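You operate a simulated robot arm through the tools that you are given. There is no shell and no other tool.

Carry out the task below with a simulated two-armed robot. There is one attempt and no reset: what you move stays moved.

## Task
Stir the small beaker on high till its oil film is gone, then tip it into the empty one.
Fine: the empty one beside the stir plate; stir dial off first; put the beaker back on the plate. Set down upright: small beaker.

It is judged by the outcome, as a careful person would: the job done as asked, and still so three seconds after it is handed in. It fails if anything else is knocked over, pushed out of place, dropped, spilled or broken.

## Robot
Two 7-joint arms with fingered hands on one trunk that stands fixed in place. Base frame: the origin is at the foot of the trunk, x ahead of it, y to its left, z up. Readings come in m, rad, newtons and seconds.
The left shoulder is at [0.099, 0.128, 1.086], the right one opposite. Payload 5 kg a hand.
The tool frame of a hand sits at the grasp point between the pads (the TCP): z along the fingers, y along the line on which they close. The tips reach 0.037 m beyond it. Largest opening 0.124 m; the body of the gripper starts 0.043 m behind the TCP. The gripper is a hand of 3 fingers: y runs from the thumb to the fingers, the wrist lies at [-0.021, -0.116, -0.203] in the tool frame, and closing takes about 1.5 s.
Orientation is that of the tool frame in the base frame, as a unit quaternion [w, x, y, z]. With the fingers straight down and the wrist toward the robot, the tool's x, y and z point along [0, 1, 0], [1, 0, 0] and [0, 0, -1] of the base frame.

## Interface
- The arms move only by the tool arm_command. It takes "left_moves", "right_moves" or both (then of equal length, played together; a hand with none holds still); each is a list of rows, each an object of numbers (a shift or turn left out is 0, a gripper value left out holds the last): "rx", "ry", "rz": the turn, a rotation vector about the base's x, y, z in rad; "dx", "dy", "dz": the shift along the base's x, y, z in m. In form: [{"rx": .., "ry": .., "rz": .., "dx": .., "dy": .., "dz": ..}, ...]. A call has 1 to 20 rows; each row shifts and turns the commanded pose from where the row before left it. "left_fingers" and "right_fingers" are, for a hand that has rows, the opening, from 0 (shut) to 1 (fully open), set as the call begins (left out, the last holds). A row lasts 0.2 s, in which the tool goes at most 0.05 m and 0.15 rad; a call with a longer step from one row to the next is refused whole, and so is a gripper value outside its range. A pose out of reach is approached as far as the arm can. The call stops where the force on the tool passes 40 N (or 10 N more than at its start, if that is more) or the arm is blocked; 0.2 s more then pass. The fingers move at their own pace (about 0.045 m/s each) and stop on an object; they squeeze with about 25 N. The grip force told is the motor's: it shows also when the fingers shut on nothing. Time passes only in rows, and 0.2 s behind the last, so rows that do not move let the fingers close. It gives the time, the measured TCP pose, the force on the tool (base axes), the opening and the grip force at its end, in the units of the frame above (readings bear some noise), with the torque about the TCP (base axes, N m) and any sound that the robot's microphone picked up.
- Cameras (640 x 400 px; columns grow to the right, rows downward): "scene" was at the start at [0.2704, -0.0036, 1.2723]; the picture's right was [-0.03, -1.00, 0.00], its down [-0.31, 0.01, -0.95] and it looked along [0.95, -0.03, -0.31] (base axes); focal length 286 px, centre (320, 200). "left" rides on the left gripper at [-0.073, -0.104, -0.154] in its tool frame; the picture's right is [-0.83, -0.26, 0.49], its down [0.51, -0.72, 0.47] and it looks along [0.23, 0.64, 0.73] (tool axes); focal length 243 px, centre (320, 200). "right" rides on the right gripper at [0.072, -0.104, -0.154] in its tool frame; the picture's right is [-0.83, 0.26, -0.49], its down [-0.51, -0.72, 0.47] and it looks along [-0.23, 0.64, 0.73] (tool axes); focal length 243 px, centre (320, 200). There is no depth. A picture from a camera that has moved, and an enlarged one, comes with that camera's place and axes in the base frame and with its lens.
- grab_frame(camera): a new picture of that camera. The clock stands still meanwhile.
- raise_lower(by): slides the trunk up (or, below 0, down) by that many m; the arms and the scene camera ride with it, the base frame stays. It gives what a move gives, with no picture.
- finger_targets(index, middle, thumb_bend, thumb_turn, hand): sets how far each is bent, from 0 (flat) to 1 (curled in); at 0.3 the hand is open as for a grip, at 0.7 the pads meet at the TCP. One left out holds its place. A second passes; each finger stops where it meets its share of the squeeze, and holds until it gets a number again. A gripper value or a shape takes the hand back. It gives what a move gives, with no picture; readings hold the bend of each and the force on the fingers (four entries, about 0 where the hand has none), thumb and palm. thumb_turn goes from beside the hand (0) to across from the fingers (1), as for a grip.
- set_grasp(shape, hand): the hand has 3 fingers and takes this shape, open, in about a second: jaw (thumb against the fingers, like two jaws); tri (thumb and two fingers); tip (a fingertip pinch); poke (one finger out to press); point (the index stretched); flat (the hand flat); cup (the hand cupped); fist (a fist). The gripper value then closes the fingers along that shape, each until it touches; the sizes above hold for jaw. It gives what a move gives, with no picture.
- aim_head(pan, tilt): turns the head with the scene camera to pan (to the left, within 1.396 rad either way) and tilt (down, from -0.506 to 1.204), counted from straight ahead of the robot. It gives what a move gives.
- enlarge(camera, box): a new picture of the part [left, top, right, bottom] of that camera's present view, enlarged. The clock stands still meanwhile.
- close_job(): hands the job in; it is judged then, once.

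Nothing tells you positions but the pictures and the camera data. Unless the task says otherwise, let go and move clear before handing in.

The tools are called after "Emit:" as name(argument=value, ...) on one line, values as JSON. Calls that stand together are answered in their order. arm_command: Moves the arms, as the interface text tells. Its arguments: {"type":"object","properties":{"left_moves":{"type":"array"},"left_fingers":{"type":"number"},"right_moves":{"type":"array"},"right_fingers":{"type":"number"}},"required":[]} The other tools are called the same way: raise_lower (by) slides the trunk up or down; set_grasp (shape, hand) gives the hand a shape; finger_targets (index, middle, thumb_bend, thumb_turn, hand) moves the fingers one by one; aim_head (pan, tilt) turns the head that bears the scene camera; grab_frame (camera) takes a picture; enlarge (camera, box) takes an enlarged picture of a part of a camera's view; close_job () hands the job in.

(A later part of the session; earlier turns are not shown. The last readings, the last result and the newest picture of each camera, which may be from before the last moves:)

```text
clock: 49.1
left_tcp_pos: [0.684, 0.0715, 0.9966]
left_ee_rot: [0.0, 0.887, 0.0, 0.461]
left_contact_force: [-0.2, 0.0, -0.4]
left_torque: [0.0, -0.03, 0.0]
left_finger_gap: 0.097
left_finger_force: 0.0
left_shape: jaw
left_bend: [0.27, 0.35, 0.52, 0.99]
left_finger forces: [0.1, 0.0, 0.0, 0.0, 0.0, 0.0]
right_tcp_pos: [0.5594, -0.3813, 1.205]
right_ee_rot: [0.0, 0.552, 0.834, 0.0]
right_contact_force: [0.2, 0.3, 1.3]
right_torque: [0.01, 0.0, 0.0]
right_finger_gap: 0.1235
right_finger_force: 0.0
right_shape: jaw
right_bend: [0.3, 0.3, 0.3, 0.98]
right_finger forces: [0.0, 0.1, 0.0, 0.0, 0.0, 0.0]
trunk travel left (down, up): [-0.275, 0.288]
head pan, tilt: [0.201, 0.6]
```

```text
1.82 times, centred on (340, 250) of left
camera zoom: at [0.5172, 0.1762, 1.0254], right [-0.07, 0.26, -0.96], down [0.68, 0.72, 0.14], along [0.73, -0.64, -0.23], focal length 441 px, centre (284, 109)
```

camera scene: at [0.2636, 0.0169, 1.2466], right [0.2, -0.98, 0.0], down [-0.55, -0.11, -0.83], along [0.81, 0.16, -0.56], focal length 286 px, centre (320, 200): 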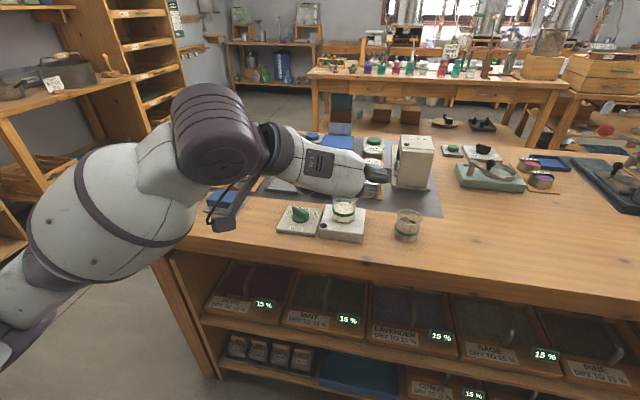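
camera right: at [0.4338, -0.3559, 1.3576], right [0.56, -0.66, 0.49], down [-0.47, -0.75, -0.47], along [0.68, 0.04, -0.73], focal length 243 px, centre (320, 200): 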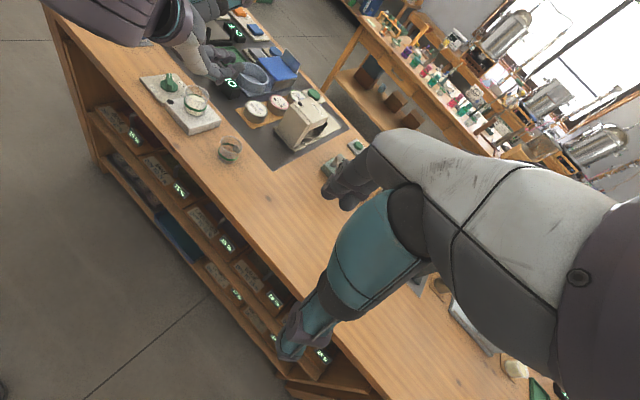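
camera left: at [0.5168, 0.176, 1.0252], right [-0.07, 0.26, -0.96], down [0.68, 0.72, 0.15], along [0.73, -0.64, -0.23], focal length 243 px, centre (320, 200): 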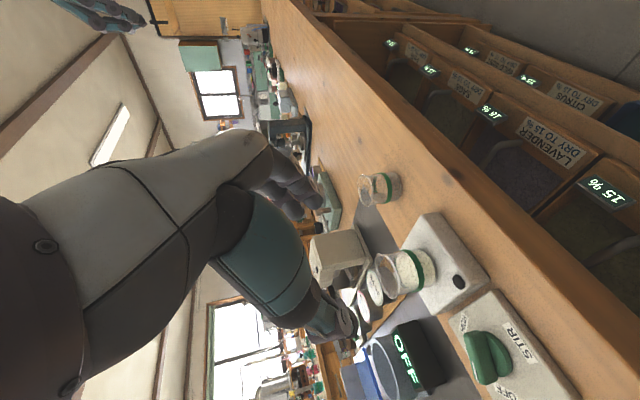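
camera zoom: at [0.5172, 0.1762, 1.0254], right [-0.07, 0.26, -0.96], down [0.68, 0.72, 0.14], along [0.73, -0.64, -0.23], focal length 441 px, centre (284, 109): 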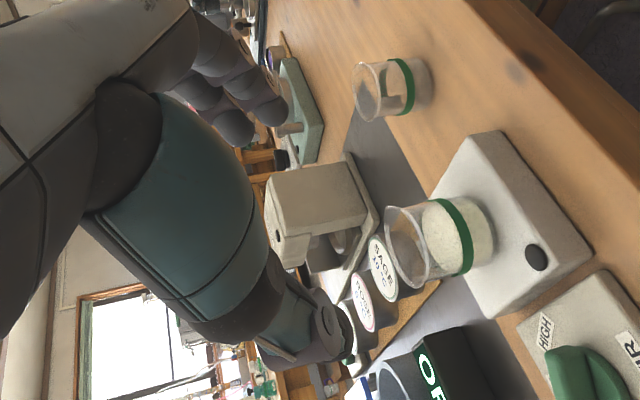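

The thumb closes further in than the fingers, which shifts the gap off centre. I'll set the fingers one by one to a symmetric opening.

Emit:
finger_targets(hand="left", index=0.38, middle=0.38, thumb_bend=0.38, thumb_turn=1.0)

Emit:
enlarge(camera="right", box=[130, 50, 250, 150])

Emit:
enlarge(camera="scene", box=[270, 130, 430, 250])

Emit:
enlarge(camera="left", box=[220, 140, 460, 360])

```text
clock: 50.1
left_tcp_pos: [0.6839, 0.0711, 0.9965]
left_ee_rot: [0.0, 0.887, 0.0, 0.461]
left_contact_force: [-0.7, -0.2, -0.1]
left_torque: [0.0, 0.03, 0.03]
left_finger_gap: 0.1044
left_finger_force: 0.0
left_shape: fingers
left_bend: [0.38, 0.38, 0.38, 0.99]
left_finger forces: [0.1, 0.1, 0.0, 0.1, 0.0, 0.0]
right_tcp_pos: [0.5589, -0.3807, 1.2046]
right_ee_rot: [0.001, 0.553, 0.833, 0.0]
right_contact_force: [0.3, -0.1, 0.7]
right_torque: [-0.01, 0.01, -0.01]
right_finger_gap: 0.1238
right_finger_force: 0.1
right_shape: jaw
right_bend: [0.3, 0.3, 0.3, 0.98]
right_finger forces: [0.0, 0.0, 0.1, 0.0, 0.0, 0.1]
trunk travel left (down, up): [-0.275, 0.288]
head pan, tilt: [0.201, 0.6]
```

```text
4.00 times, centred on (190, 100) of right
camera zoom: at [0.4338, -0.3557, 1.3577], right [0.56, -0.66, 0.49], down [-0.47, -0.75, -0.47], along [0.68, 0.04, -0.73], focal length 970 px, centre (840, 600)
```

zoom: 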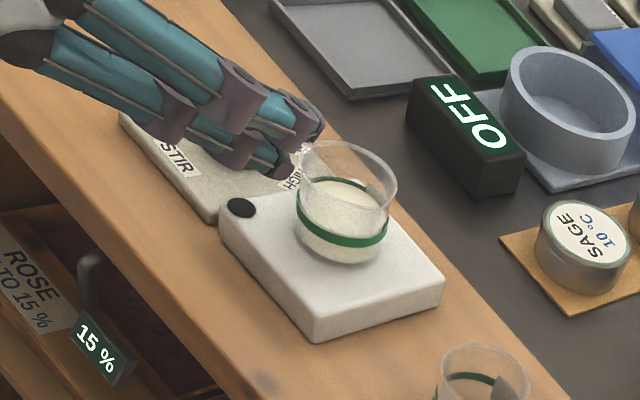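

```text
3.33 times, centred on (350, 190) of scene
camera zoom: at [0.2638, 0.0171, 1.2465], right [0.2, -0.98, 0.0], down [-0.55, -0.11, -0.83], along [0.81, 0.16, -0.56], focal length 954 px, centre (220, 233)
```

zoom: 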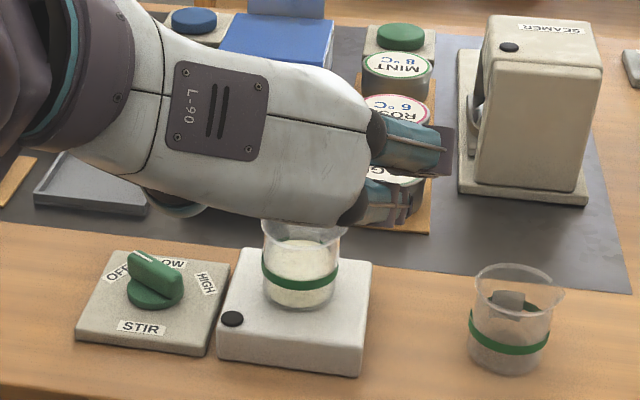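

```text
1.82 times, centred on (340, 250) of left
camera zoom: at [0.5171, 0.1762, 1.0254], right [-0.07, 0.26, -0.96], down [0.68, 0.72, 0.14], along [0.73, -0.64, -0.23], focal length 441 px, centre (284, 109)
```

zoom: 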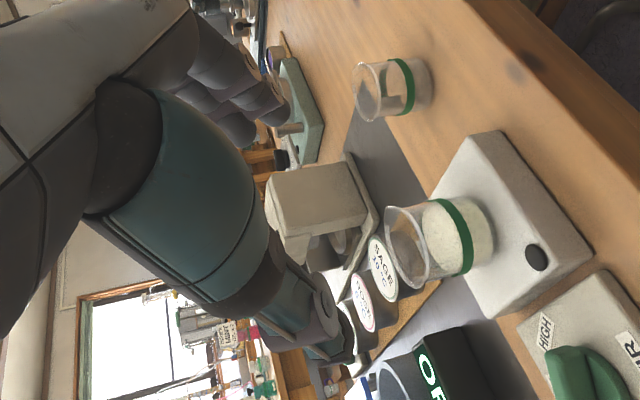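

The opening is now symmetric at 0.104 m. I'll lower, then advance along the finger direction part of the way and check alignment.

Emit:
arm_command(left_moves=[{"dz": -0.025}, {"dz": -0.025}, {"dx": 0.016, "dz": -0.011}, {"dx": 0.016, "dz": -0.011}, {"dx": 0.016, "dz": -0.011}, {}])

Emit:
enlarge(camera="right", box=[130, 50, 250, 150])

Emit:
enlarge(camera="scene", box=[270, 130, 430, 250])

Emit:
enlarge(camera="left", box=[220, 140, 460, 360])

```text
clock: 51.5
left_tcp_pos: [0.7304, 0.0718, 0.9121]
left_ee_rot: [0.0, 0.887, 0.0, 0.462]
left_contact_force: [-0.3, 0.6, 0.6]
left_torque: [0.0, -0.01, 0.02]
left_finger_gap: 0.1042
left_finger_force: 0.1
left_shape: fingers
left_bend: [0.38, 0.38, 0.38, 0.99]
left_finger forces: [0.1, 0.1, 0.0, 0.0, 0.0, 0.0]
right_tcp_pos: [0.5578, -0.3818, 1.2044]
right_ee_rot: [-0.001, 0.553, 0.833, 0.0]
right_contact_force: [0.4, 0.6, 0.2]
right_torque: [0.02, -0.02, 0.01]
right_finger_gap: 0.1236
right_finger_force: 0.1
right_shape: jaw
right_bend: [0.3, 0.3, 0.3, 0.98]
right_finger forces: [0.1, 0.1, 0.0, 0.0, 0.0, 0.0]
trunk travel left (down, up): [-0.275, 0.288]
head pan, tilt: [0.201, 0.6]
```

```text
4.00 times, centred on (190, 100) of right
camera zoom: at [0.4335, -0.3557, 1.3578], right [0.56, -0.66, 0.49], down [-0.47, -0.75, -0.47], along [0.68, 0.04, -0.73], focal length 970 px, centre (840, 600)
```

zoom: 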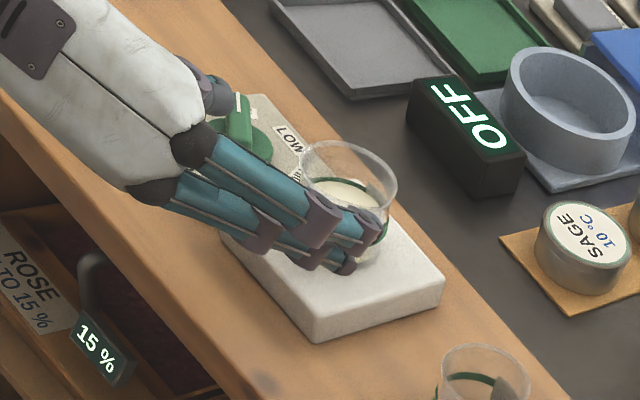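

```text
3.33 times, centred on (350, 190) of scene
camera zoom: at [0.2635, 0.0171, 1.2466], right [0.2, -0.98, 0.0], down [-0.55, -0.11, -0.83], along [0.81, 0.16, -0.56], focal length 954 px, centre (220, 233)
```

zoom: 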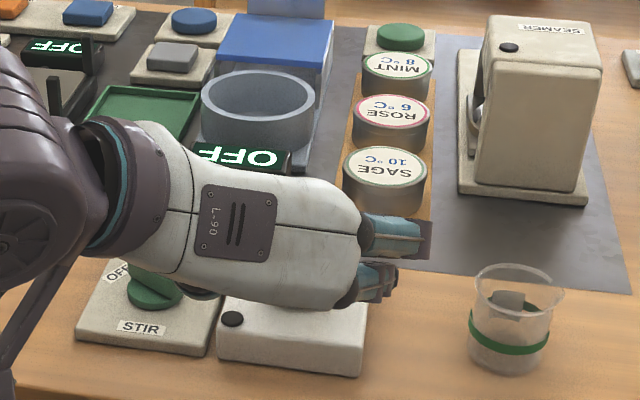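

```text
1.82 times, centred on (340, 250) of left
camera zoom: at [0.5645, 0.1772, 0.9421], right [-0.07, 0.26, -0.96], down [0.68, 0.72, 0.15], along [0.73, -0.64, -0.23], focal length 441 px, centre (284, 109)
```

zoom: 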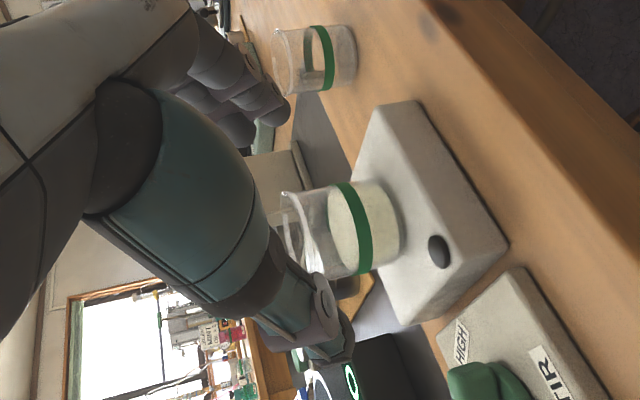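

Alignment looks good, with the beaker between thumb and fingers and perhaps 3 mm to the left. I'll advance to the grasp point.

Emit:
arm_command(left_moves=[{"dx": 0.012, "dz": -0.007, "dy": 0.001}, {"dx": 0.012, "dz": -0.007, "dy": 0.001}, {"dx": 0.012, "dz": -0.007, "dy": 0.001}, {"dx": 0.009, "dz": -0.005}, {}])

Emit:
enlarge(camera="right", box=[130, 50, 250, 150])

Emit:
enlarge(camera="left", box=[220, 140, 460, 360])

Emit:
enlarge(camera="scene", box=[290, 170, 430, 260])

```text
clock: 52.7
left_tcp_pos: [0.7765, 0.0756, 0.8872]
left_ee_rot: [0.0, 0.886, -0.001, 0.463]
left_contact_force: [0.8, 0.1, -0.8]
left_torque: [0.02, 0.0, 0.01]
left_finger_gap: 0.1043
left_finger_force: 0.0
left_shape: fingers
left_bend: [0.38, 0.38, 0.38, 0.99]
left_finger forces: [0.0, 0.0, 0.0, 0.1, 0.1, 0.0]
right_tcp_pos: [0.5594, -0.3826, 1.2057]
right_ee_rot: [0.001, 0.553, 0.833, 0.001]
right_contact_force: [0.2, -0.1, 0.4]
right_torque: [-0.02, -0.04, 0.02]
right_finger_gap: 0.1237
right_finger_force: 0.1
right_shape: jaw
right_bend: [0.3, 0.3, 0.3, 0.98]
right_finger forces: [0.0, 0.1, 0.0, 0.0, 0.0, 0.0]
trunk travel left (down, up): [-0.275, 0.288]
head pan, tilt: [0.201, 0.6]
```

```text
4.00 times, centred on (190, 100) of right
camera zoom: at [0.4336, -0.3557, 1.3577], right [0.56, -0.66, 0.49], down [-0.47, -0.75, -0.47], along [0.68, 0.04, -0.73], focal length 970 px, centre (840, 600)
```

zoom: 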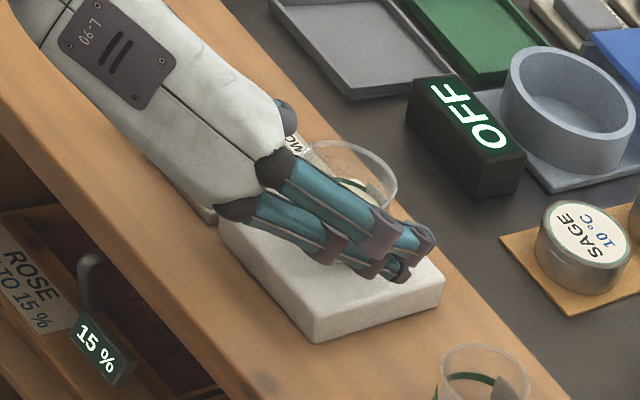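

```text
1.82 times, centred on (340, 250) of left
camera zoom: at [0.6088, 0.1802, 0.9167], right [-0.07, 0.26, -0.96], down [0.68, 0.72, 0.14], along [0.73, -0.64, -0.23], focal length 441 px, centre (284, 109)
```

zoom: 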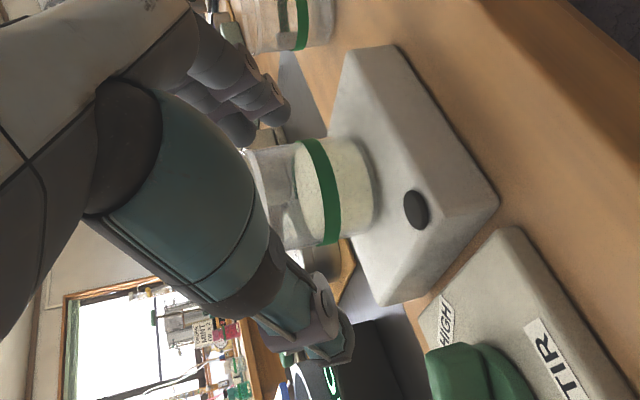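

```text
4.44 times, centred on (360, 215) of scene
camera zoom: at [0.2636, 0.0172, 1.2466], right [0.2, -0.98, 0.0], down [-0.55, -0.11, -0.83], along [0.81, 0.16, -0.56], focal length 1272 px, centre (142, 133)
```

zoom: 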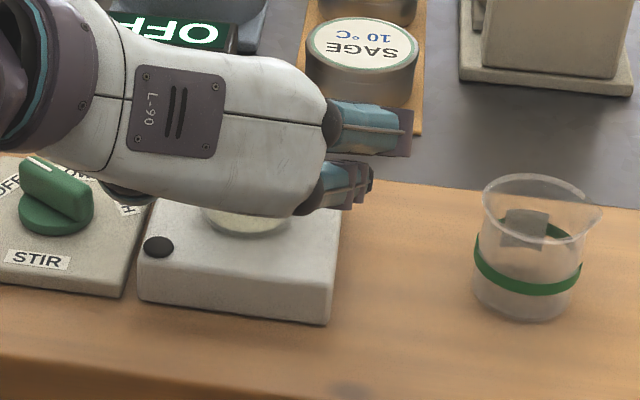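

The beaker sits well between the fingers but the grip is high on the glass. I'll lower 13 mm straight down and check.

Emit:
arm_command(left_moves=[{"dz": -0.007}, {"dz": -0.006}, {}])

Emit:
enlarge(camera="right", box=[150, 70, 250, 150])

Emit:
enlarge(camera="left", box=[220, 140, 460, 360])

```text
clock: 53.5
left_tcp_pos: [0.777, 0.0745, 0.8739]
left_ee_rot: [-0.001, 0.887, 0.001, 0.462]
left_contact_force: [-0.5, 0.2, -0.5]
left_torque: [0.04, 0.03, 0.0]
left_finger_gap: 0.1045
left_finger_force: 0.0
left_shape: fingers
left_bend: [0.38, 0.38, 0.38, 0.99]
left_finger forces: [0.0, 0.0, 0.0, 0.0, 0.0, 0.0]
right_tcp_pos: [0.5578, -0.3828, 1.2045]
right_ee_rot: [-0.001, 0.553, 0.833, 0.0]
right_contact_force: [-0.1, 1.0, -0.6]
right_torque: [-0.02, 0.02, 0.0]
right_finger_gap: 0.1238
right_finger_force: 0.0
right_shape: jaw
right_bend: [0.3, 0.3, 0.3, 0.98]
right_finger forces: [0.0, 0.0, 0.1, 0.1, 0.1, 0.0]
trunk travel left (down, up): [-0.275, 0.288]
head pan, tilt: [0.201, 0.6]
```

```text
5.00 times, centred on (200, 110) of right
camera zoom: at [0.4338, -0.3557, 1.3577], right [0.56, -0.66, 0.49], down [-0.47, -0.75, -0.47], along [0.68, 0.04, -0.73], focal length 1213 px, centre (920, 650)
```

zoom: 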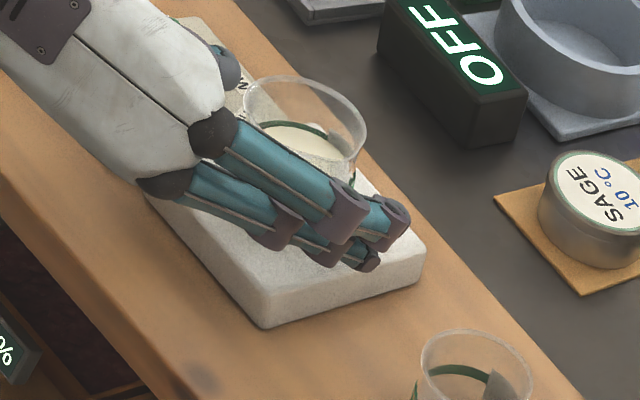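

```text
1.82 times, centred on (340, 250) of left
camera zoom: at [0.6092, 0.18, 0.9037], right [-0.07, 0.26, -0.96], down [0.68, 0.72, 0.15], along [0.73, -0.64, -0.23], focal length 441 px, centre (284, 109)
```

zoom: 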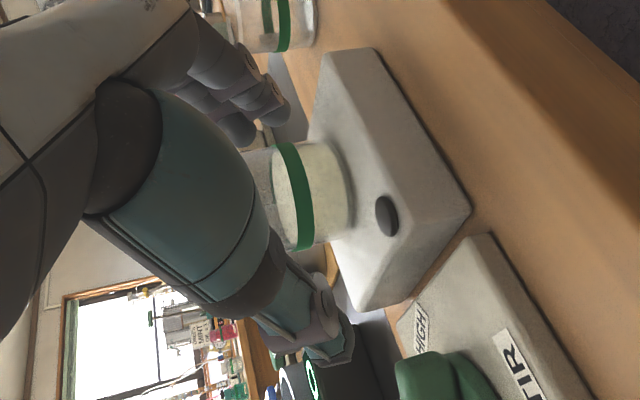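

Position is good with no contact. I'll close the fingers symmetrically in steps.

Emit:
finger_targets(hand="left", index=0.48, middle=0.48, thumb_bend=0.48)

Emit:
enlarge(camera="left", box=[220, 140, 460, 360])

Emit:
enlarge(camera="right", box=[150, 70, 250, 150])

```text
clock: 54.5
left_tcp_pos: [0.7767, 0.0755, 0.8745]
left_ee_rot: [0.0, 0.887, 0.001, 0.461]
left_contact_force: [0.6, -0.2, -0.6]
left_torque: [0.04, 0.0, 0.0]
left_finger_gap: 0.0743
left_finger_force: 0.1
left_shape: fingers
left_bend: [0.48, 0.48, 0.48, 1.0]
left_finger forces: [0.0, 0.0, 0.0, 0.0, 0.1, 0.0]
right_tcp_pos: [0.5586, -0.382, 1.2037]
right_ee_rot: [0.0, 0.552, 0.834, 0.0]
right_contact_force: [0.2, -0.3, 0.5]
right_torque: [-0.01, -0.03, 0.02]
right_finger_gap: 0.1239
right_finger_force: 0.1
right_shape: jaw
right_bend: [0.3, 0.3, 0.3, 0.98]
right_finger forces: [0.0, 0.0, 0.0, 0.0, 0.0, 0.0]
trunk travel left (down, up): [-0.275, 0.288]
head pan, tilt: [0.201, 0.6]
```

```text
1.82 times, centred on (340, 250) of left
camera zoom: at [0.6091, 0.18, 0.9037], right [-0.07, 0.26, -0.96], down [0.68, 0.72, 0.14], along [0.73, -0.64, -0.23], focal length 441 px, centre (284, 109)
```

zoom: 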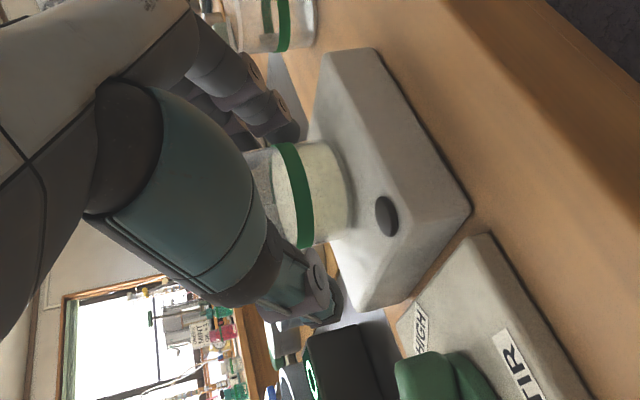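

```text
5.00 times, centred on (200, 110) of right
camera zoom: at [0.4338, -0.3557, 1.3577], right [0.56, -0.66, 0.49], down [-0.47, -0.75, -0.47], along [0.68, 0.04, -0.73], focal length 1213 px, centre (920, 650)
```

zoom: 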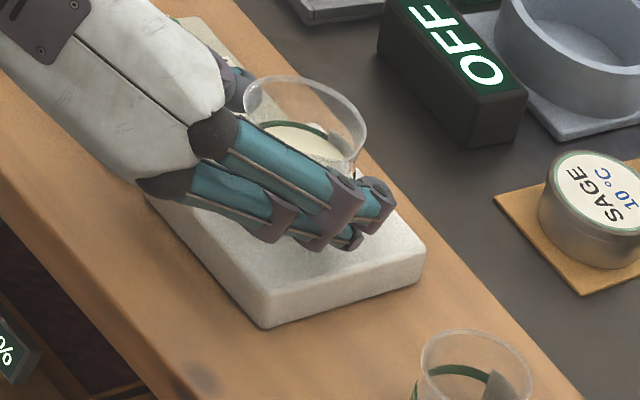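

The gap is 0.074 with no touch yet. I'll close further in small steps.

Emit:
finger_targets(hand="left", index=0.52, middle=0.52, thumb_bend=0.52)

Emit:
finger_targets(hand="left", index=0.55, middle=0.55, thumb_bend=0.55)

Emit:
enlarge(camera="left", box=[220, 140, 460, 360])

Emit:
enlarge(camera="right", box=[150, 70, 250, 150])

```text
clock: 55.5
left_tcp_pos: [0.7771, 0.0762, 0.8746]
left_ee_rot: [0.0, 0.887, 0.001, 0.462]
left_contact_force: [-0.2, 1.0, 0.2]
left_torque: [0.01, 0.01, 0.03]
left_finger_gap: 0.0621
left_finger_force: 0.3
left_shape: fingers
left_bend: [0.52, 0.52, 0.52, 1.0]
left_finger forces: [0.1, 0.0, 0.0, 0.1, 0.0, 0.0]
right_tcp_pos: [0.5583, -0.3824, 1.2043]
right_ee_rot: [0.0, 0.552, 0.834, -0.001]
right_contact_force: [0.0, 0.4, -0.2]
right_torque: [0.0, 0.01, 0.01]
right_finger_gap: 0.1236
right_finger_force: 0.1
right_shape: jaw
right_bend: [0.3, 0.3, 0.3, 0.98]
right_finger forces: [0.0, 0.1, 0.1, 0.0, 0.0, 0.0]
trunk travel left (down, up): [-0.275, 0.288]
head pan, tilt: [0.201, 0.6]
```

```text
clock: 56.5
left_tcp_pos: [0.7759, 0.0757, 0.8739]
left_ee_rot: [0.0, 0.887, 0.001, 0.461]
left_contact_force: [0.4, 0.3, 0.3]
left_torque: [-0.02, -0.01, 0.02]
left_finger_gap: 0.0552
left_finger_force: 1.3
left_shape: fingers
left_bend: [0.54, 0.55, 0.54, 1.0]
left_finger forces: [1.1, 0.0, 0.0, 0.0, 1.2, 0.0]
right_tcp_pos: [0.558, -0.382, 1.2047]
right_ee_rot: [0.001, 0.553, 0.833, 0.0]
right_contact_force: [0.8, 0.1, 1.1]
right_torque: [0.0, -0.03, -0.03]
right_finger_gap: 0.1238
right_finger_force: 0.0
right_shape: jaw
right_bend: [0.3, 0.3, 0.3, 0.98]
right_finger forces: [0.0, 0.0, 0.1, 0.1, 0.1, 0.0]
trunk travel left (down, up): [-0.275, 0.288]
head pan, tilt: [0.201, 0.6]
```

```text
1.82 times, centred on (340, 250) of left
camera zoom: at [0.6092, 0.18, 0.9037], right [-0.07, 0.26, -0.96], down [0.68, 0.72, 0.14], along [0.73, -0.64, -0.23], focal length 441 px, centre (284, 109)
```

zoom: 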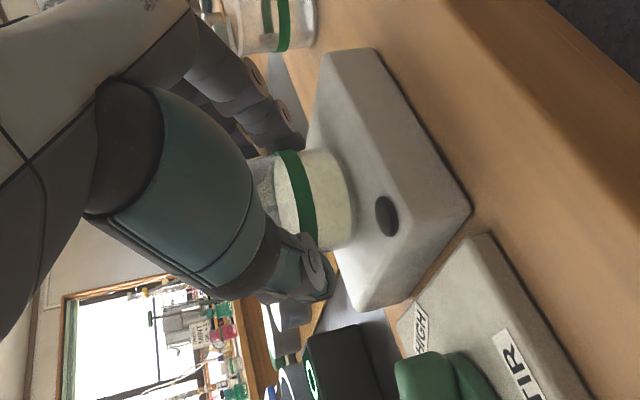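

```text
5.00 times, centred on (200, 110) of right
camera zoom: at [0.4338, -0.3557, 1.3577], right [0.56, -0.66, 0.49], down [-0.47, -0.75, -0.47], along [0.68, 0.04, -0.73], focal length 1213 px, centre (920, 650)
```

zoom: 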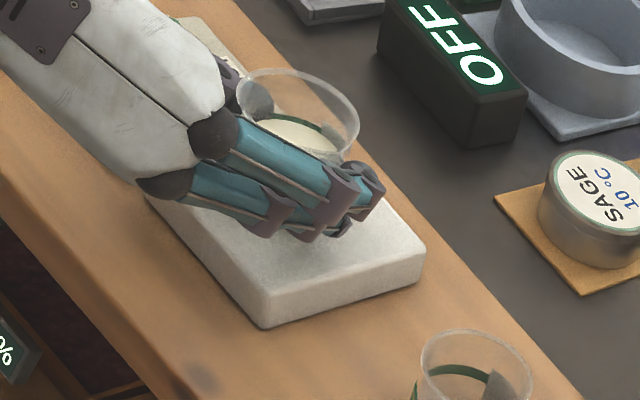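

Index and thumb both touch the glass at about 1 N, at a gap of 0.055. I'll firm up the grip moderately.

Emit:
finger_targets(hand="left", index=0.6, middle=0.62, thumb_bend=0.6)

Emit:
enlarge(camera="left", box=[220, 140, 460, 360])

Emit:
enlarge(camera="right", box=[150, 70, 250, 150])

```text
clock: 57.5
left_tcp_pos: [0.7766, 0.0753, 0.8753]
left_ee_rot: [-0.001, 0.887, 0.0, 0.462]
left_contact_force: [1.5, -0.6, -0.6]
left_torque: [0.02, 0.0, -0.02]
left_finger_gap: 0.0529
left_finger_force: 7.5
left_shape: fingers
left_bend: [0.56, 0.59, 0.55, 1.0]
left_finger forces: [3.6, 4.1, 0.0, 0.0, 8.0, 0.0]
right_tcp_pos: [0.5585, -0.3822, 1.2041]
right_ee_rot: [0.001, 0.552, 0.834, 0.0]
right_contact_force: [0.4, -1.1, -0.5]
right_torque: [0.0, -0.03, 0.0]
right_finger_gap: 0.1236
right_finger_force: 0.0
right_shape: jaw
right_bend: [0.3, 0.3, 0.3, 0.98]
right_finger forces: [0.0, 0.0, 0.0, 0.0, 0.0, 0.0]
trunk travel left (down, up): [-0.275, 0.288]
head pan, tilt: [0.201, 0.6]
```

```text
1.82 times, centred on (340, 250) of left
camera zoom: at [0.6092, 0.18, 0.9037], right [-0.07, 0.26, -0.96], down [0.68, 0.72, 0.14], along [0.73, -0.64, -0.23], focal length 441 px, centre (284, 109)
```

zoom: 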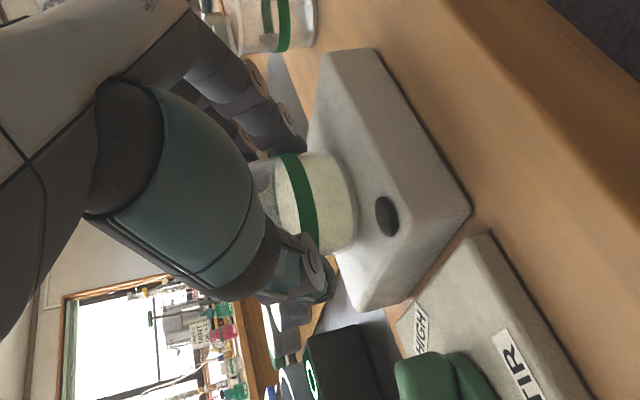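

```text
5.00 times, centred on (200, 110) of right
camera zoom: at [0.4338, -0.3557, 1.3577], right [0.56, -0.66, 0.49], down [-0.47, -0.75, -0.47], along [0.68, 0.04, -0.73], focal length 1213 px, centre (920, 650)
```

zoom: 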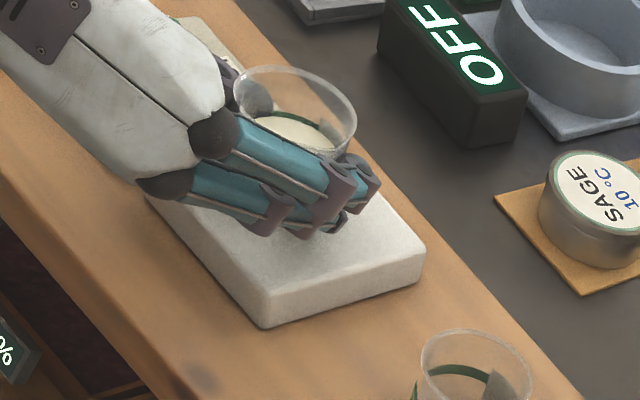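

All three digits hold the glass (3.6 and 4.1 N against 8.0 N). I'll tighten slightly and do a small test lift.

Emit:
finger_targets(hand="left", index=0.66, middle=0.69, thumb_bend=0.65)

Emit:
arm_command(left_moves=[{"dz": 0.005}, {"dz": 0.01}, {"dz": 0.01}, {}])

Emit:
enlarge(camera="left", box=[220, 140, 460, 360])

Emit:
enlarge(camera="right", box=[150, 70, 250, 150])

```text
clock: 58.5
left_tcp_pos: [0.777, 0.0752, 0.8744]
left_ee_rot: [0.0, 0.887, 0.0, 0.461]
left_contact_force: [0.8, -0.2, 0.8]
left_torque: [0.06, 0.02, -0.03]
left_finger_gap: 0.0521
left_finger_force: 15.5
left_shape: fingers
left_bend: [0.58, 0.62, 0.54, 1.0]
left_finger forces: [6.5, 8.9, 0.1, 0.0, 16.1, 0.1]
right_tcp_pos: [0.5596, -0.3819, 1.2039]
right_ee_rot: [0.0, 0.553, 0.833, 0.0]
right_contact_force: [0.1, 0.6, -0.6]
right_torque: [0.02, 0.0, -0.01]
right_finger_gap: 0.1237
right_finger_force: 0.0
right_shape: jaw
right_bend: [0.3, 0.3, 0.3, 0.98]
right_finger forces: [0.0, 0.0, 0.0, 0.1, 0.0, 0.0]
trunk travel left (down, up): [-0.275, 0.288]
head pan, tilt: [0.201, 0.6]
```

```text
clock: 59.5
left_tcp_pos: [0.7755, 0.0753, 0.8988]
left_ee_rot: [-0.001, 0.887, 0.0, 0.461]
left_contact_force: [-0.2, -0.4, -1.0]
left_torque: [-0.01, 0.02, -0.01]
left_finger_gap: 0.052
left_finger_force: 15.9
left_shape: fingers
left_bend: [0.58, 0.62, 0.54, 1.0]
left_finger forces: [6.6, 8.7, 0.1, 0.0, 16.3, 0.0]
right_tcp_pos: [0.5596, -0.3817, 1.2051]
right_ee_rot: [0.0, 0.552, 0.834, 0.0]
right_contact_force: [0.3, -0.1, -0.6]
right_torque: [0.04, 0.02, 0.02]
right_finger_gap: 0.1236
right_finger_force: 0.0
right_shape: jaw
right_bend: [0.3, 0.3, 0.3, 0.98]
right_finger forces: [0.0, 0.1, 0.0, 0.0, 0.0, 0.1]
trunk travel left (down, up): [-0.275, 0.288]
head pan, tilt: [0.201, 0.6]
```

```text
1.82 times, centred on (340, 250) of left
camera zoom: at [0.6088, 0.179, 0.9282], right [-0.07, 0.26, -0.96], down [0.68, 0.72, 0.14], along [0.73, -0.64, -0.23], focal length 441 px, centre (284, 109)
```

zoom: 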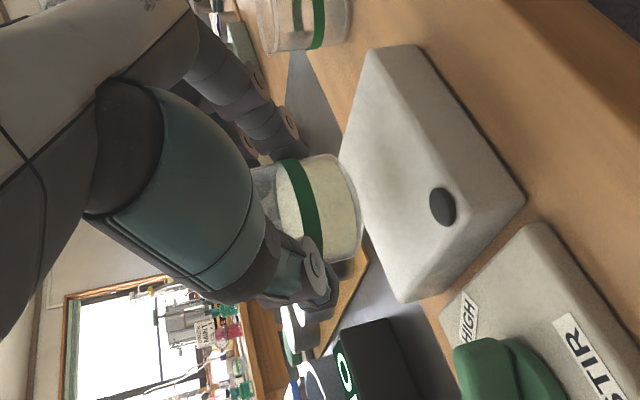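

```text
5.00 times, centred on (200, 110) of right
camera zoom: at [0.434, -0.3557, 1.3576], right [0.56, -0.66, 0.49], down [-0.47, -0.75, -0.47], along [0.68, 0.04, -0.73], focal length 1213 px, centre (920, 650)
```

zoom: 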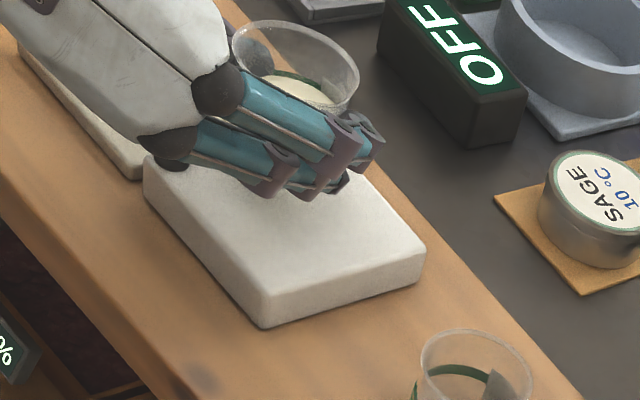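

The beaker is securely lifted and level. Before pouring I'll move the right hand so its camera views the empty beaker from the right side, clear of the left arm.

Emit:
arm_command(right_moves=[{"rz": 0.146, "dx": 0.018, "dy": -0.004, "dz": 0.002}, {"rz": 0.146, "dx": 0.018, "dy": -0.004, "dz": 0.002}, {"rz": 0.146, "dx": 0.018, "dy": -0.004, "dz": 0.002}, {"rz": 0.146, "dx": 0.018, "dy": -0.004, "dz": 0.002}, {"rz": 0.146, "dx": 0.018, "dy": -0.004, "dz": 0.002}, {"rz": 0.146, "dx": 0.018, "dy": -0.004, "dz": 0.002}, {"rz": 0.146, "dx": 0.018, "dy": -0.004, "dz": 0.002}, {"rz": 0.146, "dx": 0.018, "dy": -0.004, "dz": 0.002}, {}])

Emit:
grab_frame(camera="right")

Emit:
grab_frame(camera="scene")

```text
clock: 61.5
left_tcp_pos: [0.7766, 0.0741, 0.899]
left_ee_rot: [-0.001, 0.887, 0.001, 0.462]
left_contact_force: [0.4, -0.3, -1.1]
left_torque: [-0.01, 0.05, 0.03]
left_finger_gap: 0.0519
left_finger_force: 15.4
left_shape: fingers
left_bend: [0.59, 0.63, 0.54, 1.0]
left_finger forces: [6.6, 8.7, 0.0, 0.1, 16.3, 0.0]
right_tcp_pos: [0.458, -0.1724, 1.2543]
right_ee_rot: [-0.001, 0.003, 1.0, 0.002]
right_contact_force: [-0.1, 0.4, 0.2]
right_torque: [0.05, -0.02, 0.0]
right_finger_gap: 0.1237
right_finger_force: 0.1
right_shape: jaw
right_bend: [0.3, 0.3, 0.3, 0.97]
right_finger forces: [0.0, 0.1, 0.0, 0.1, 0.0, 0.0]
right hand out of reach, approached as far as the arm can: row 2, 3, 4, 5, 6, 7, 8
trunk travel left (down, up): [-0.275, 0.288]
head pan, tilt: [0.201, 0.6]
```

```text
taken
camera right: at [0.3852, -0.2755, 1.407], right [0.83, 0.26, 0.49], down [0.5, -0.72, -0.48], along [0.23, 0.64, -0.73], focal length 243 px, centre (320, 200)
```

right: 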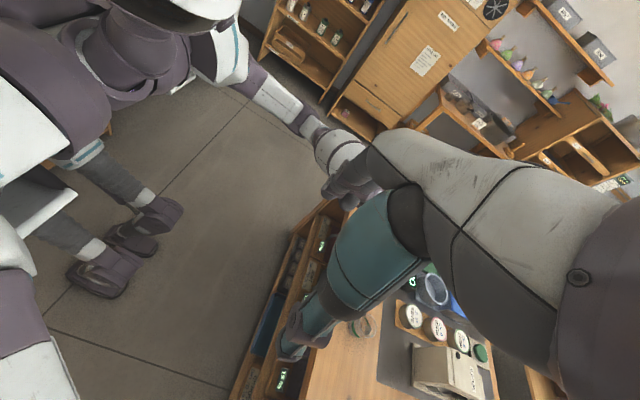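

```text
taken
camera scene: at [0.2639, 0.016, 1.2465], right [0.2, -0.98, 0.0], down [-0.55, -0.11, -0.83], along [0.81, 0.17, -0.56], focal length 286 px, centre (320, 200)
```

scene: 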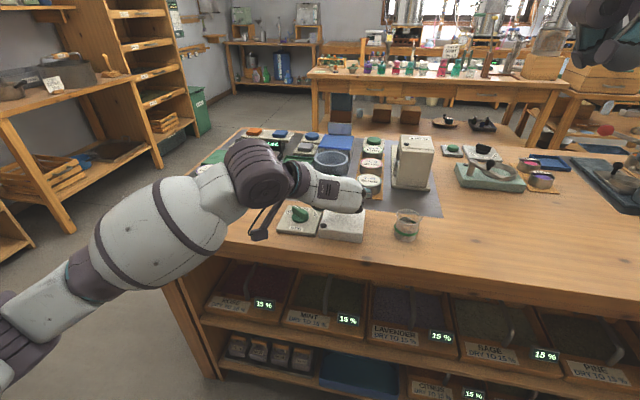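

The right arm cannot reach that pose, so I'll reverse it and instead shift the right hand further right at its earlier orientation.

Emit:
arm_command(right_moves=[{"rz": -0.146, "dx": -0.018, "dy": 0.004, "dz": -0.002}, {"rz": -0.146, "dx": -0.018, "dy": 0.004, "dz": -0.002}, {"rz": -0.146, "dx": -0.018, "dy": 0.004, "dz": -0.002}, {"rz": -0.146, "dx": -0.018, "dy": 0.004, "dz": -0.002}, {"rz": -0.146, "dx": -0.018, "dy": 0.004, "dz": -0.002}, {"rz": -0.146, "dx": -0.018, "dy": 0.004, "dz": -0.002}, {"rz": -0.146, "dx": -0.018, "dy": 0.004, "dz": -0.002}, {"rz": -0.146, "dx": -0.018, "dy": 0.004, "dz": -0.002}, {}, {}, {"dx": 0.01, "dy": -0.04}, {"dx": 0.01, "dy": -0.04}, {"dx": 0.01, "dy": -0.04}, {"dx": 0.01, "dy": -0.04}, {}])

Emit:
grab_frame(camera="right")

```text
clock: 64.7
left_tcp_pos: [0.7776, 0.0761, 0.8992]
left_ee_rot: [0.0, 0.887, 0.002, 0.462]
left_contact_force: [1.0, 0.4, -1.6]
left_torque: [-0.02, -0.01, -0.01]
left_finger_gap: 0.0517
left_finger_force: 15.3
left_shape: fingers
left_bend: [0.59, 0.63, 0.54, 1.0]
left_finger forces: [6.5, 8.8, 0.0, 0.0, 16.3, 0.1]
right_tcp_pos: [0.3557, -0.2979, 1.2387]
right_ee_rot: [0.0, 0.553, 0.833, -0.001]
right_contact_force: [0.0, 0.7, -0.7]
right_torque: [-0.03, 0.04, 0.03]
right_finger_gap: 0.1241
right_finger_force: 0.1
right_shape: jaw
right_bend: [0.3, 0.3, 0.3, 0.97]
right_finger forces: [0.1, 0.1, 0.1, 0.0, 0.1, 0.0]
trunk travel left (down, up): [-0.275, 0.288]
head pan, tilt: [0.201, 0.6]
```

```text
taken
camera right: at [0.2324, -0.2714, 1.3914], right [0.56, -0.66, 0.49], down [-0.47, -0.75, -0.47], along [0.68, 0.04, -0.73], focal length 243 px, centre (320, 200)
```

right: 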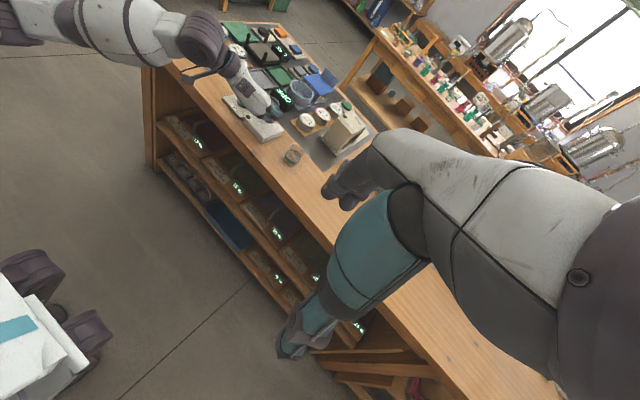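

The right hand is now back near the body. I'll move it out to the right-front viewpoint.

Emit:
arm_command(right_moves=[{"dx": 0.0305, "dy": -0.0315, "dz": -0.0075}, {"dx": 0.0305, "dy": -0.0315, "dz": -0.0075}, {"dx": 0.0305, "dy": -0.0315, "dz": -0.0075}, {"dx": 0.0305, "dy": -0.0315, "dz": -0.0075}, {"dx": 0.0305, "dy": -0.0315, "dz": -0.0075}, {"dx": 0.0305, "dy": -0.0315, "dz": -0.0075}, {"dx": 0.0305, "dy": -0.0315, "dz": -0.0075}, {"dx": 0.0305, "dy": -0.0315, "dz": -0.0075}, {}])

Emit:
grab_frame(camera="right")

```text
clock: 66.7
left_tcp_pos: [0.7765, 0.0745, 0.8984]
left_ee_rot: [-0.001, 0.887, 0.001, 0.461]
left_contact_force: [0.2, 0.2, -1.1]
left_torque: [-0.03, 0.03, 0.01]
left_finger_gap: 0.0519
left_finger_force: 16.0
left_shape: fingers
left_bend: [0.59, 0.63, 0.54, 1.0]
left_finger forces: [6.7, 8.7, 0.0, 0.0, 16.3, 0.1]
right_tcp_pos: [0.5468, -0.4947, 1.1898]
right_ee_rot: [-0.002, 0.553, 0.833, 0.0]
right_contact_force: [0.1, -0.4, -0.6]
right_torque: [0.02, 0.04, -0.04]
right_finger_gap: 0.1237
right_finger_force: 0.1
right_shape: jaw
right_bend: [0.3, 0.3, 0.3, 0.98]
right_finger forces: [0.1, 0.0, 0.1, 0.1, 0.0, 0.0]
right hand out of reach, approached as far as the arm can: row 7, 8
trunk travel left (down, up): [-0.275, 0.288]
head pan, tilt: [0.201, 0.6]
```

```text
taken
camera right: at [0.4222, -0.4686, 1.344], right [0.56, -0.66, 0.49], down [-0.47, -0.75, -0.47], along [0.68, 0.04, -0.73], focal length 243 px, centre (320, 200)
```

right: 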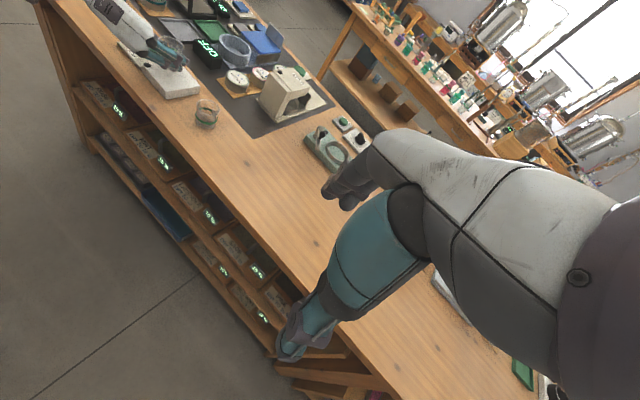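

Good view. I'll zoom in to refine the positions of the empty beaker and the held beaker.

Emit:
enlarge(camera="right", box=[100, 10, 260, 140])

Emit:
enlarge(camera="scene", box=[360, 190, 450, 250])

Emit:
enlarge(camera="left", box=[300, 120, 440, 240])

```text
3.08 times, centred on (180, 75) of right
camera zoom: at [0.4222, -0.4686, 1.344], right [0.56, -0.66, 0.49], down [-0.47, -0.75, -0.47], along [0.68, 0.04, -0.73], focal length 746 px, centre (751, 585)
```

zoom: 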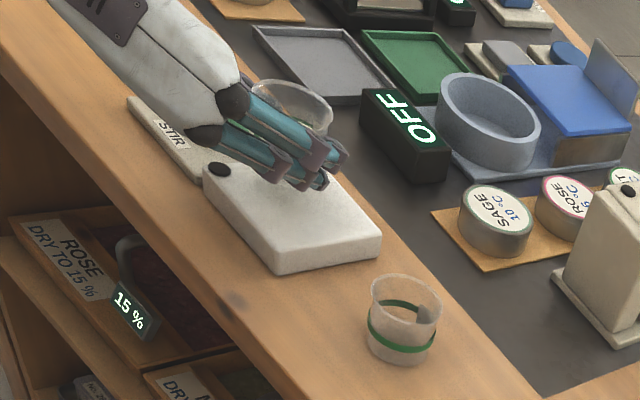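

```text
6.67 times, centred on (405, 220) of scene
camera zoom: at [0.2655, 0.0169, 1.2461], right [0.2, -0.98, 0.0], down [-0.55, -0.11, -0.82], along [0.81, 0.16, -0.57], focal length 1908 px, centre (-247, 67)
```

zoom: 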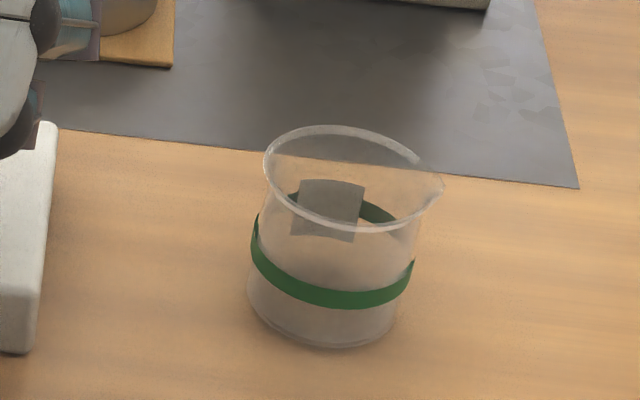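

```text
3.33 times, centred on (370, 180) of left
camera zoom: at [0.6101, 0.1789, 0.9274], right [-0.07, 0.26, -0.96], down [0.68, 0.72, 0.14], along [0.73, -0.64, -0.23], focal length 809 px, centre (153, 267)
```

zoom: 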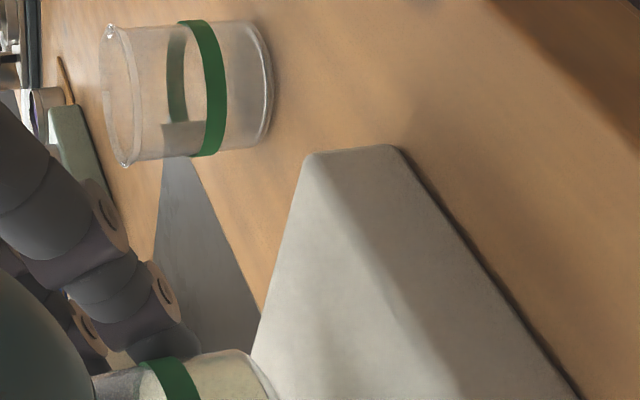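

The empty beaker is at (0.796, -0.076) with its rim at z≈0.858, consistent across three cameras. I'll lift the held beaker, move it over beside the empty one and yaw -70°, keeping it level.

Emit:
arm_command(left_moves=[{"dz": 0.03}, {"dz": 0.03}, {"rz": -0.1358, "dx": 0.0044, "dy": -0.0118}, {"rz": -0.1358, "dx": 0.0044, "dy": -0.0118}, {"rz": -0.1358, "dx": 0.0044, "dy": -0.0118}, {"rz": -0.1358, "dx": 0.0044, "dy": -0.0118}, {"rz": -0.1358, "dx": 0.0044, "dy": -0.0118}, {"rz": -0.1358, "dx": 0.0044, "dy": -0.0118}, {"rz": -0.1358, "dx": 0.0044, "dy": -0.0118}, {"rz": -0.1358, "dx": 0.0044, "dy": -0.0118}, {"rz": -0.1358, "dx": 0.0044, "dy": -0.0118}, {}])

Emit:
enlarge(camera="right", box=[100, 0, 300, 150])

Emit:
grab_frame(camera="scene")

Emit:
grab_frame(camera="left")

```text
clock: 69.3
left_tcp_pos: [0.8167, -0.0332, 0.9611]
left_ee_rot: [0.265, 0.726, -0.508, 0.379]
left_contact_force: [-0.1, -0.3, -0.8]
left_torque: [0.02, 0.0, -0.04]
left_finger_gap: 0.0516
left_finger_force: 16.0
left_shape: fingers
left_bend: [0.59, 0.63, 0.54, 1.0]
left_finger forces: [6.7, 8.6, 0.0, 0.0, 15.9, 0.0]
right_tcp_pos: [0.5451, -0.4944, 1.1929]
right_ee_rot: [0.0, 0.553, 0.833, 0.0]
right_contact_force: [0.3, 0.3, -0.7]
right_torque: [-0.01, 0.01, 0.02]
right_finger_gap: 0.1236
right_finger_force: 0.0
right_shape: jaw
right_bend: [0.3, 0.3, 0.3, 0.98]
right_finger forces: [0.1, 0.1, 0.0, 0.1, 0.0, 0.1]
trunk travel left (down, up): [-0.275, 0.288]
head pan, tilt: [0.201, 0.6]
```

```text
2.67 times, centred on (200, 75) of right
camera zoom: at [0.4197, -0.4676, 1.3453], right [0.56, -0.66, 0.49], down [-0.47, -0.75, -0.47], along [0.68, 0.04, -0.73], focal length 647 px, centre (640, 533)
```

zoom: 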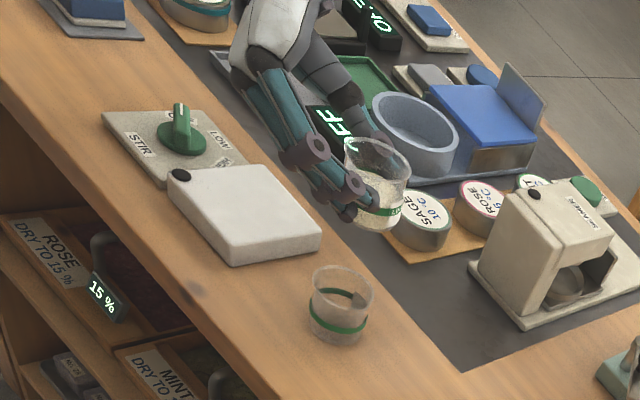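

```text
taken
camera scene: at [0.2634, 0.0178, 1.2466], right [0.2, -0.98, 0.0], down [-0.55, -0.11, -0.83], along [0.81, 0.16, -0.56], focal length 286 px, centre (320, 200)
```

scene: 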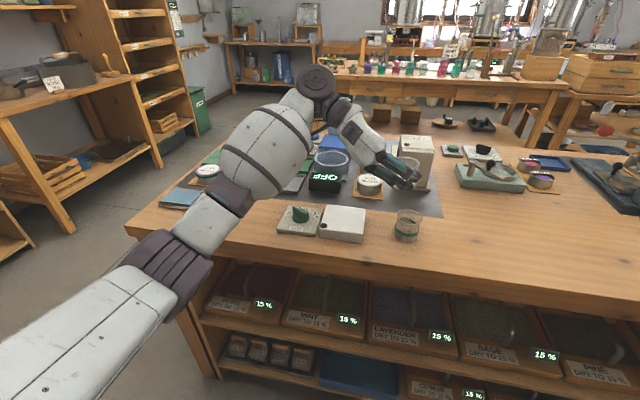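

```text
taken
camera left: at [0.8573, 0.1614, 0.9897], right [0.22, 0.16, -0.96], down [0.91, -0.39, 0.15], along [-0.35, -0.91, -0.23], focal length 243 px, centre (320, 200)
```

left: 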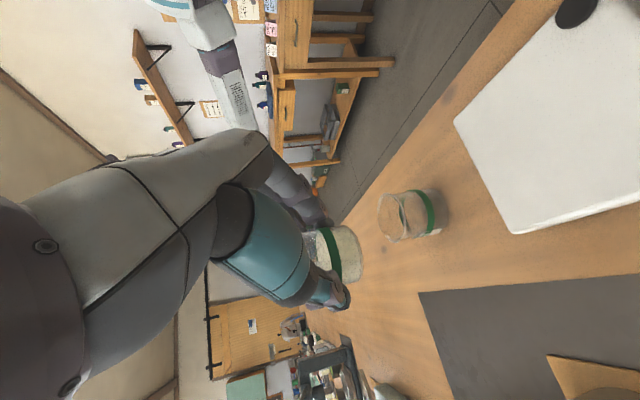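

The beaker is level, upright and beside the empty one. I'll tilt by 20°, still below the spill angle, lower to the pouring height and check the alignment.

Emit:
arm_command(left_moves=[{"rx": 0.1007, "ry": -0.0582}, {"rx": 0.1007, "ry": -0.0582}, {"rx": 0.1007, "ry": -0.0582}, {"dz": -0.012}, {"dz": -0.012}, {"dz": -0.011}, {}])

Emit:
enlarge(camera="right", box=[170, 30, 270, 130])

Emit:
enlarge(camera="scene", box=[350, 140, 470, 250])

Emit:
enlarge(camera="left", box=[260, 130, 480, 330])

```text
clock: 70.9
left_tcp_pos: [0.8166, -0.0329, 0.9257]
left_ee_rot: [0.108, 0.722, -0.581, 0.359]
left_contact_force: [0.3, 0.7, -0.7]
left_torque: [-0.01, 0.01, 0.0]
left_finger_gap: 0.0514
left_finger_force: 15.6
left_shape: fingers
left_bend: [0.59, 0.63, 0.54, 1.0]
left_finger forces: [6.7, 8.7, 0.0, 0.1, 15.8, 0.0]
right_tcp_pos: [0.5446, -0.4956, 1.1915]
right_ee_rot: [0.0, 0.553, 0.833, 0.001]
right_contact_force: [0.3, 0.3, 0.3]
right_torque: [0.02, -0.01, -0.02]
right_finger_gap: 0.1238
right_finger_force: 0.0
right_shape: jaw
right_bend: [0.3, 0.3, 0.3, 0.98]
right_finger forces: [0.0, 0.0, 0.0, 0.0, 0.0, 0.0]
trunk travel left (down, up): [-0.275, 0.288]
head pan, tilt: [0.201, 0.6]
```

```text
4.00 times, centred on (220, 80) of right
camera zoom: at [0.4201, -0.4684, 1.3448], right [0.56, -0.66, 0.49], down [-0.47, -0.75, -0.47], along [0.68, 0.04, -0.73], focal length 970 px, centre (720, 680)
```

zoom: 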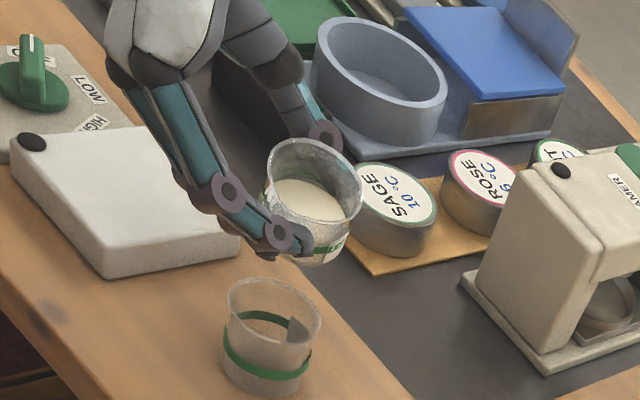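

```text
3.64 times, centred on (410, 195) of scene
camera zoom: at [0.2637, 0.0171, 1.2466], right [0.2, -0.98, 0.0], down [-0.55, -0.11, -0.83], along [0.81, 0.16, -0.56], focal length 1041 px, centre (-7, 218)
```

zoom: 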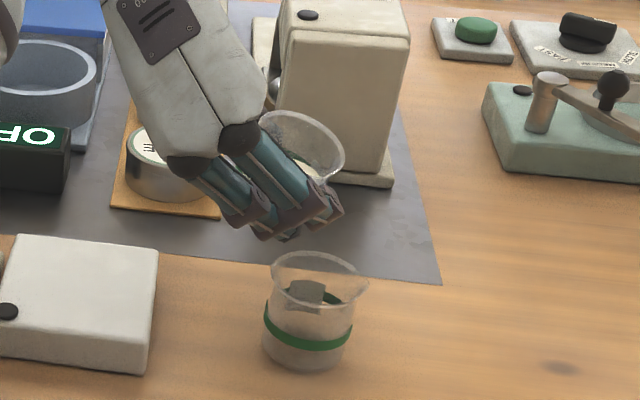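

```text
2.00 times, centred on (370, 230) of left
camera zoom: at [0.847, 0.1427, 1.0166], right [0.38, 0.43, -0.82], down [0.88, -0.44, 0.18], along [-0.28, -0.79, -0.54], focal length 485 px, centre (220, 140)
```

zoom: 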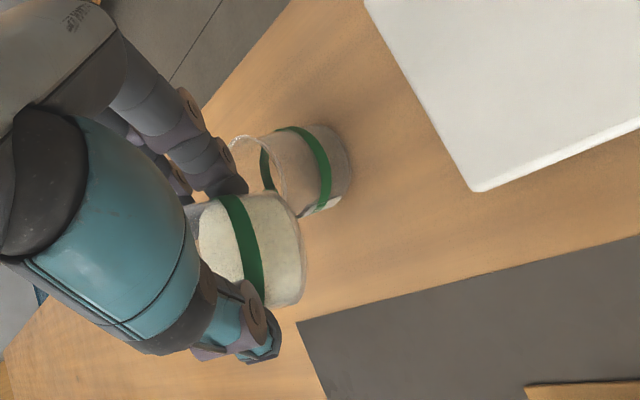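

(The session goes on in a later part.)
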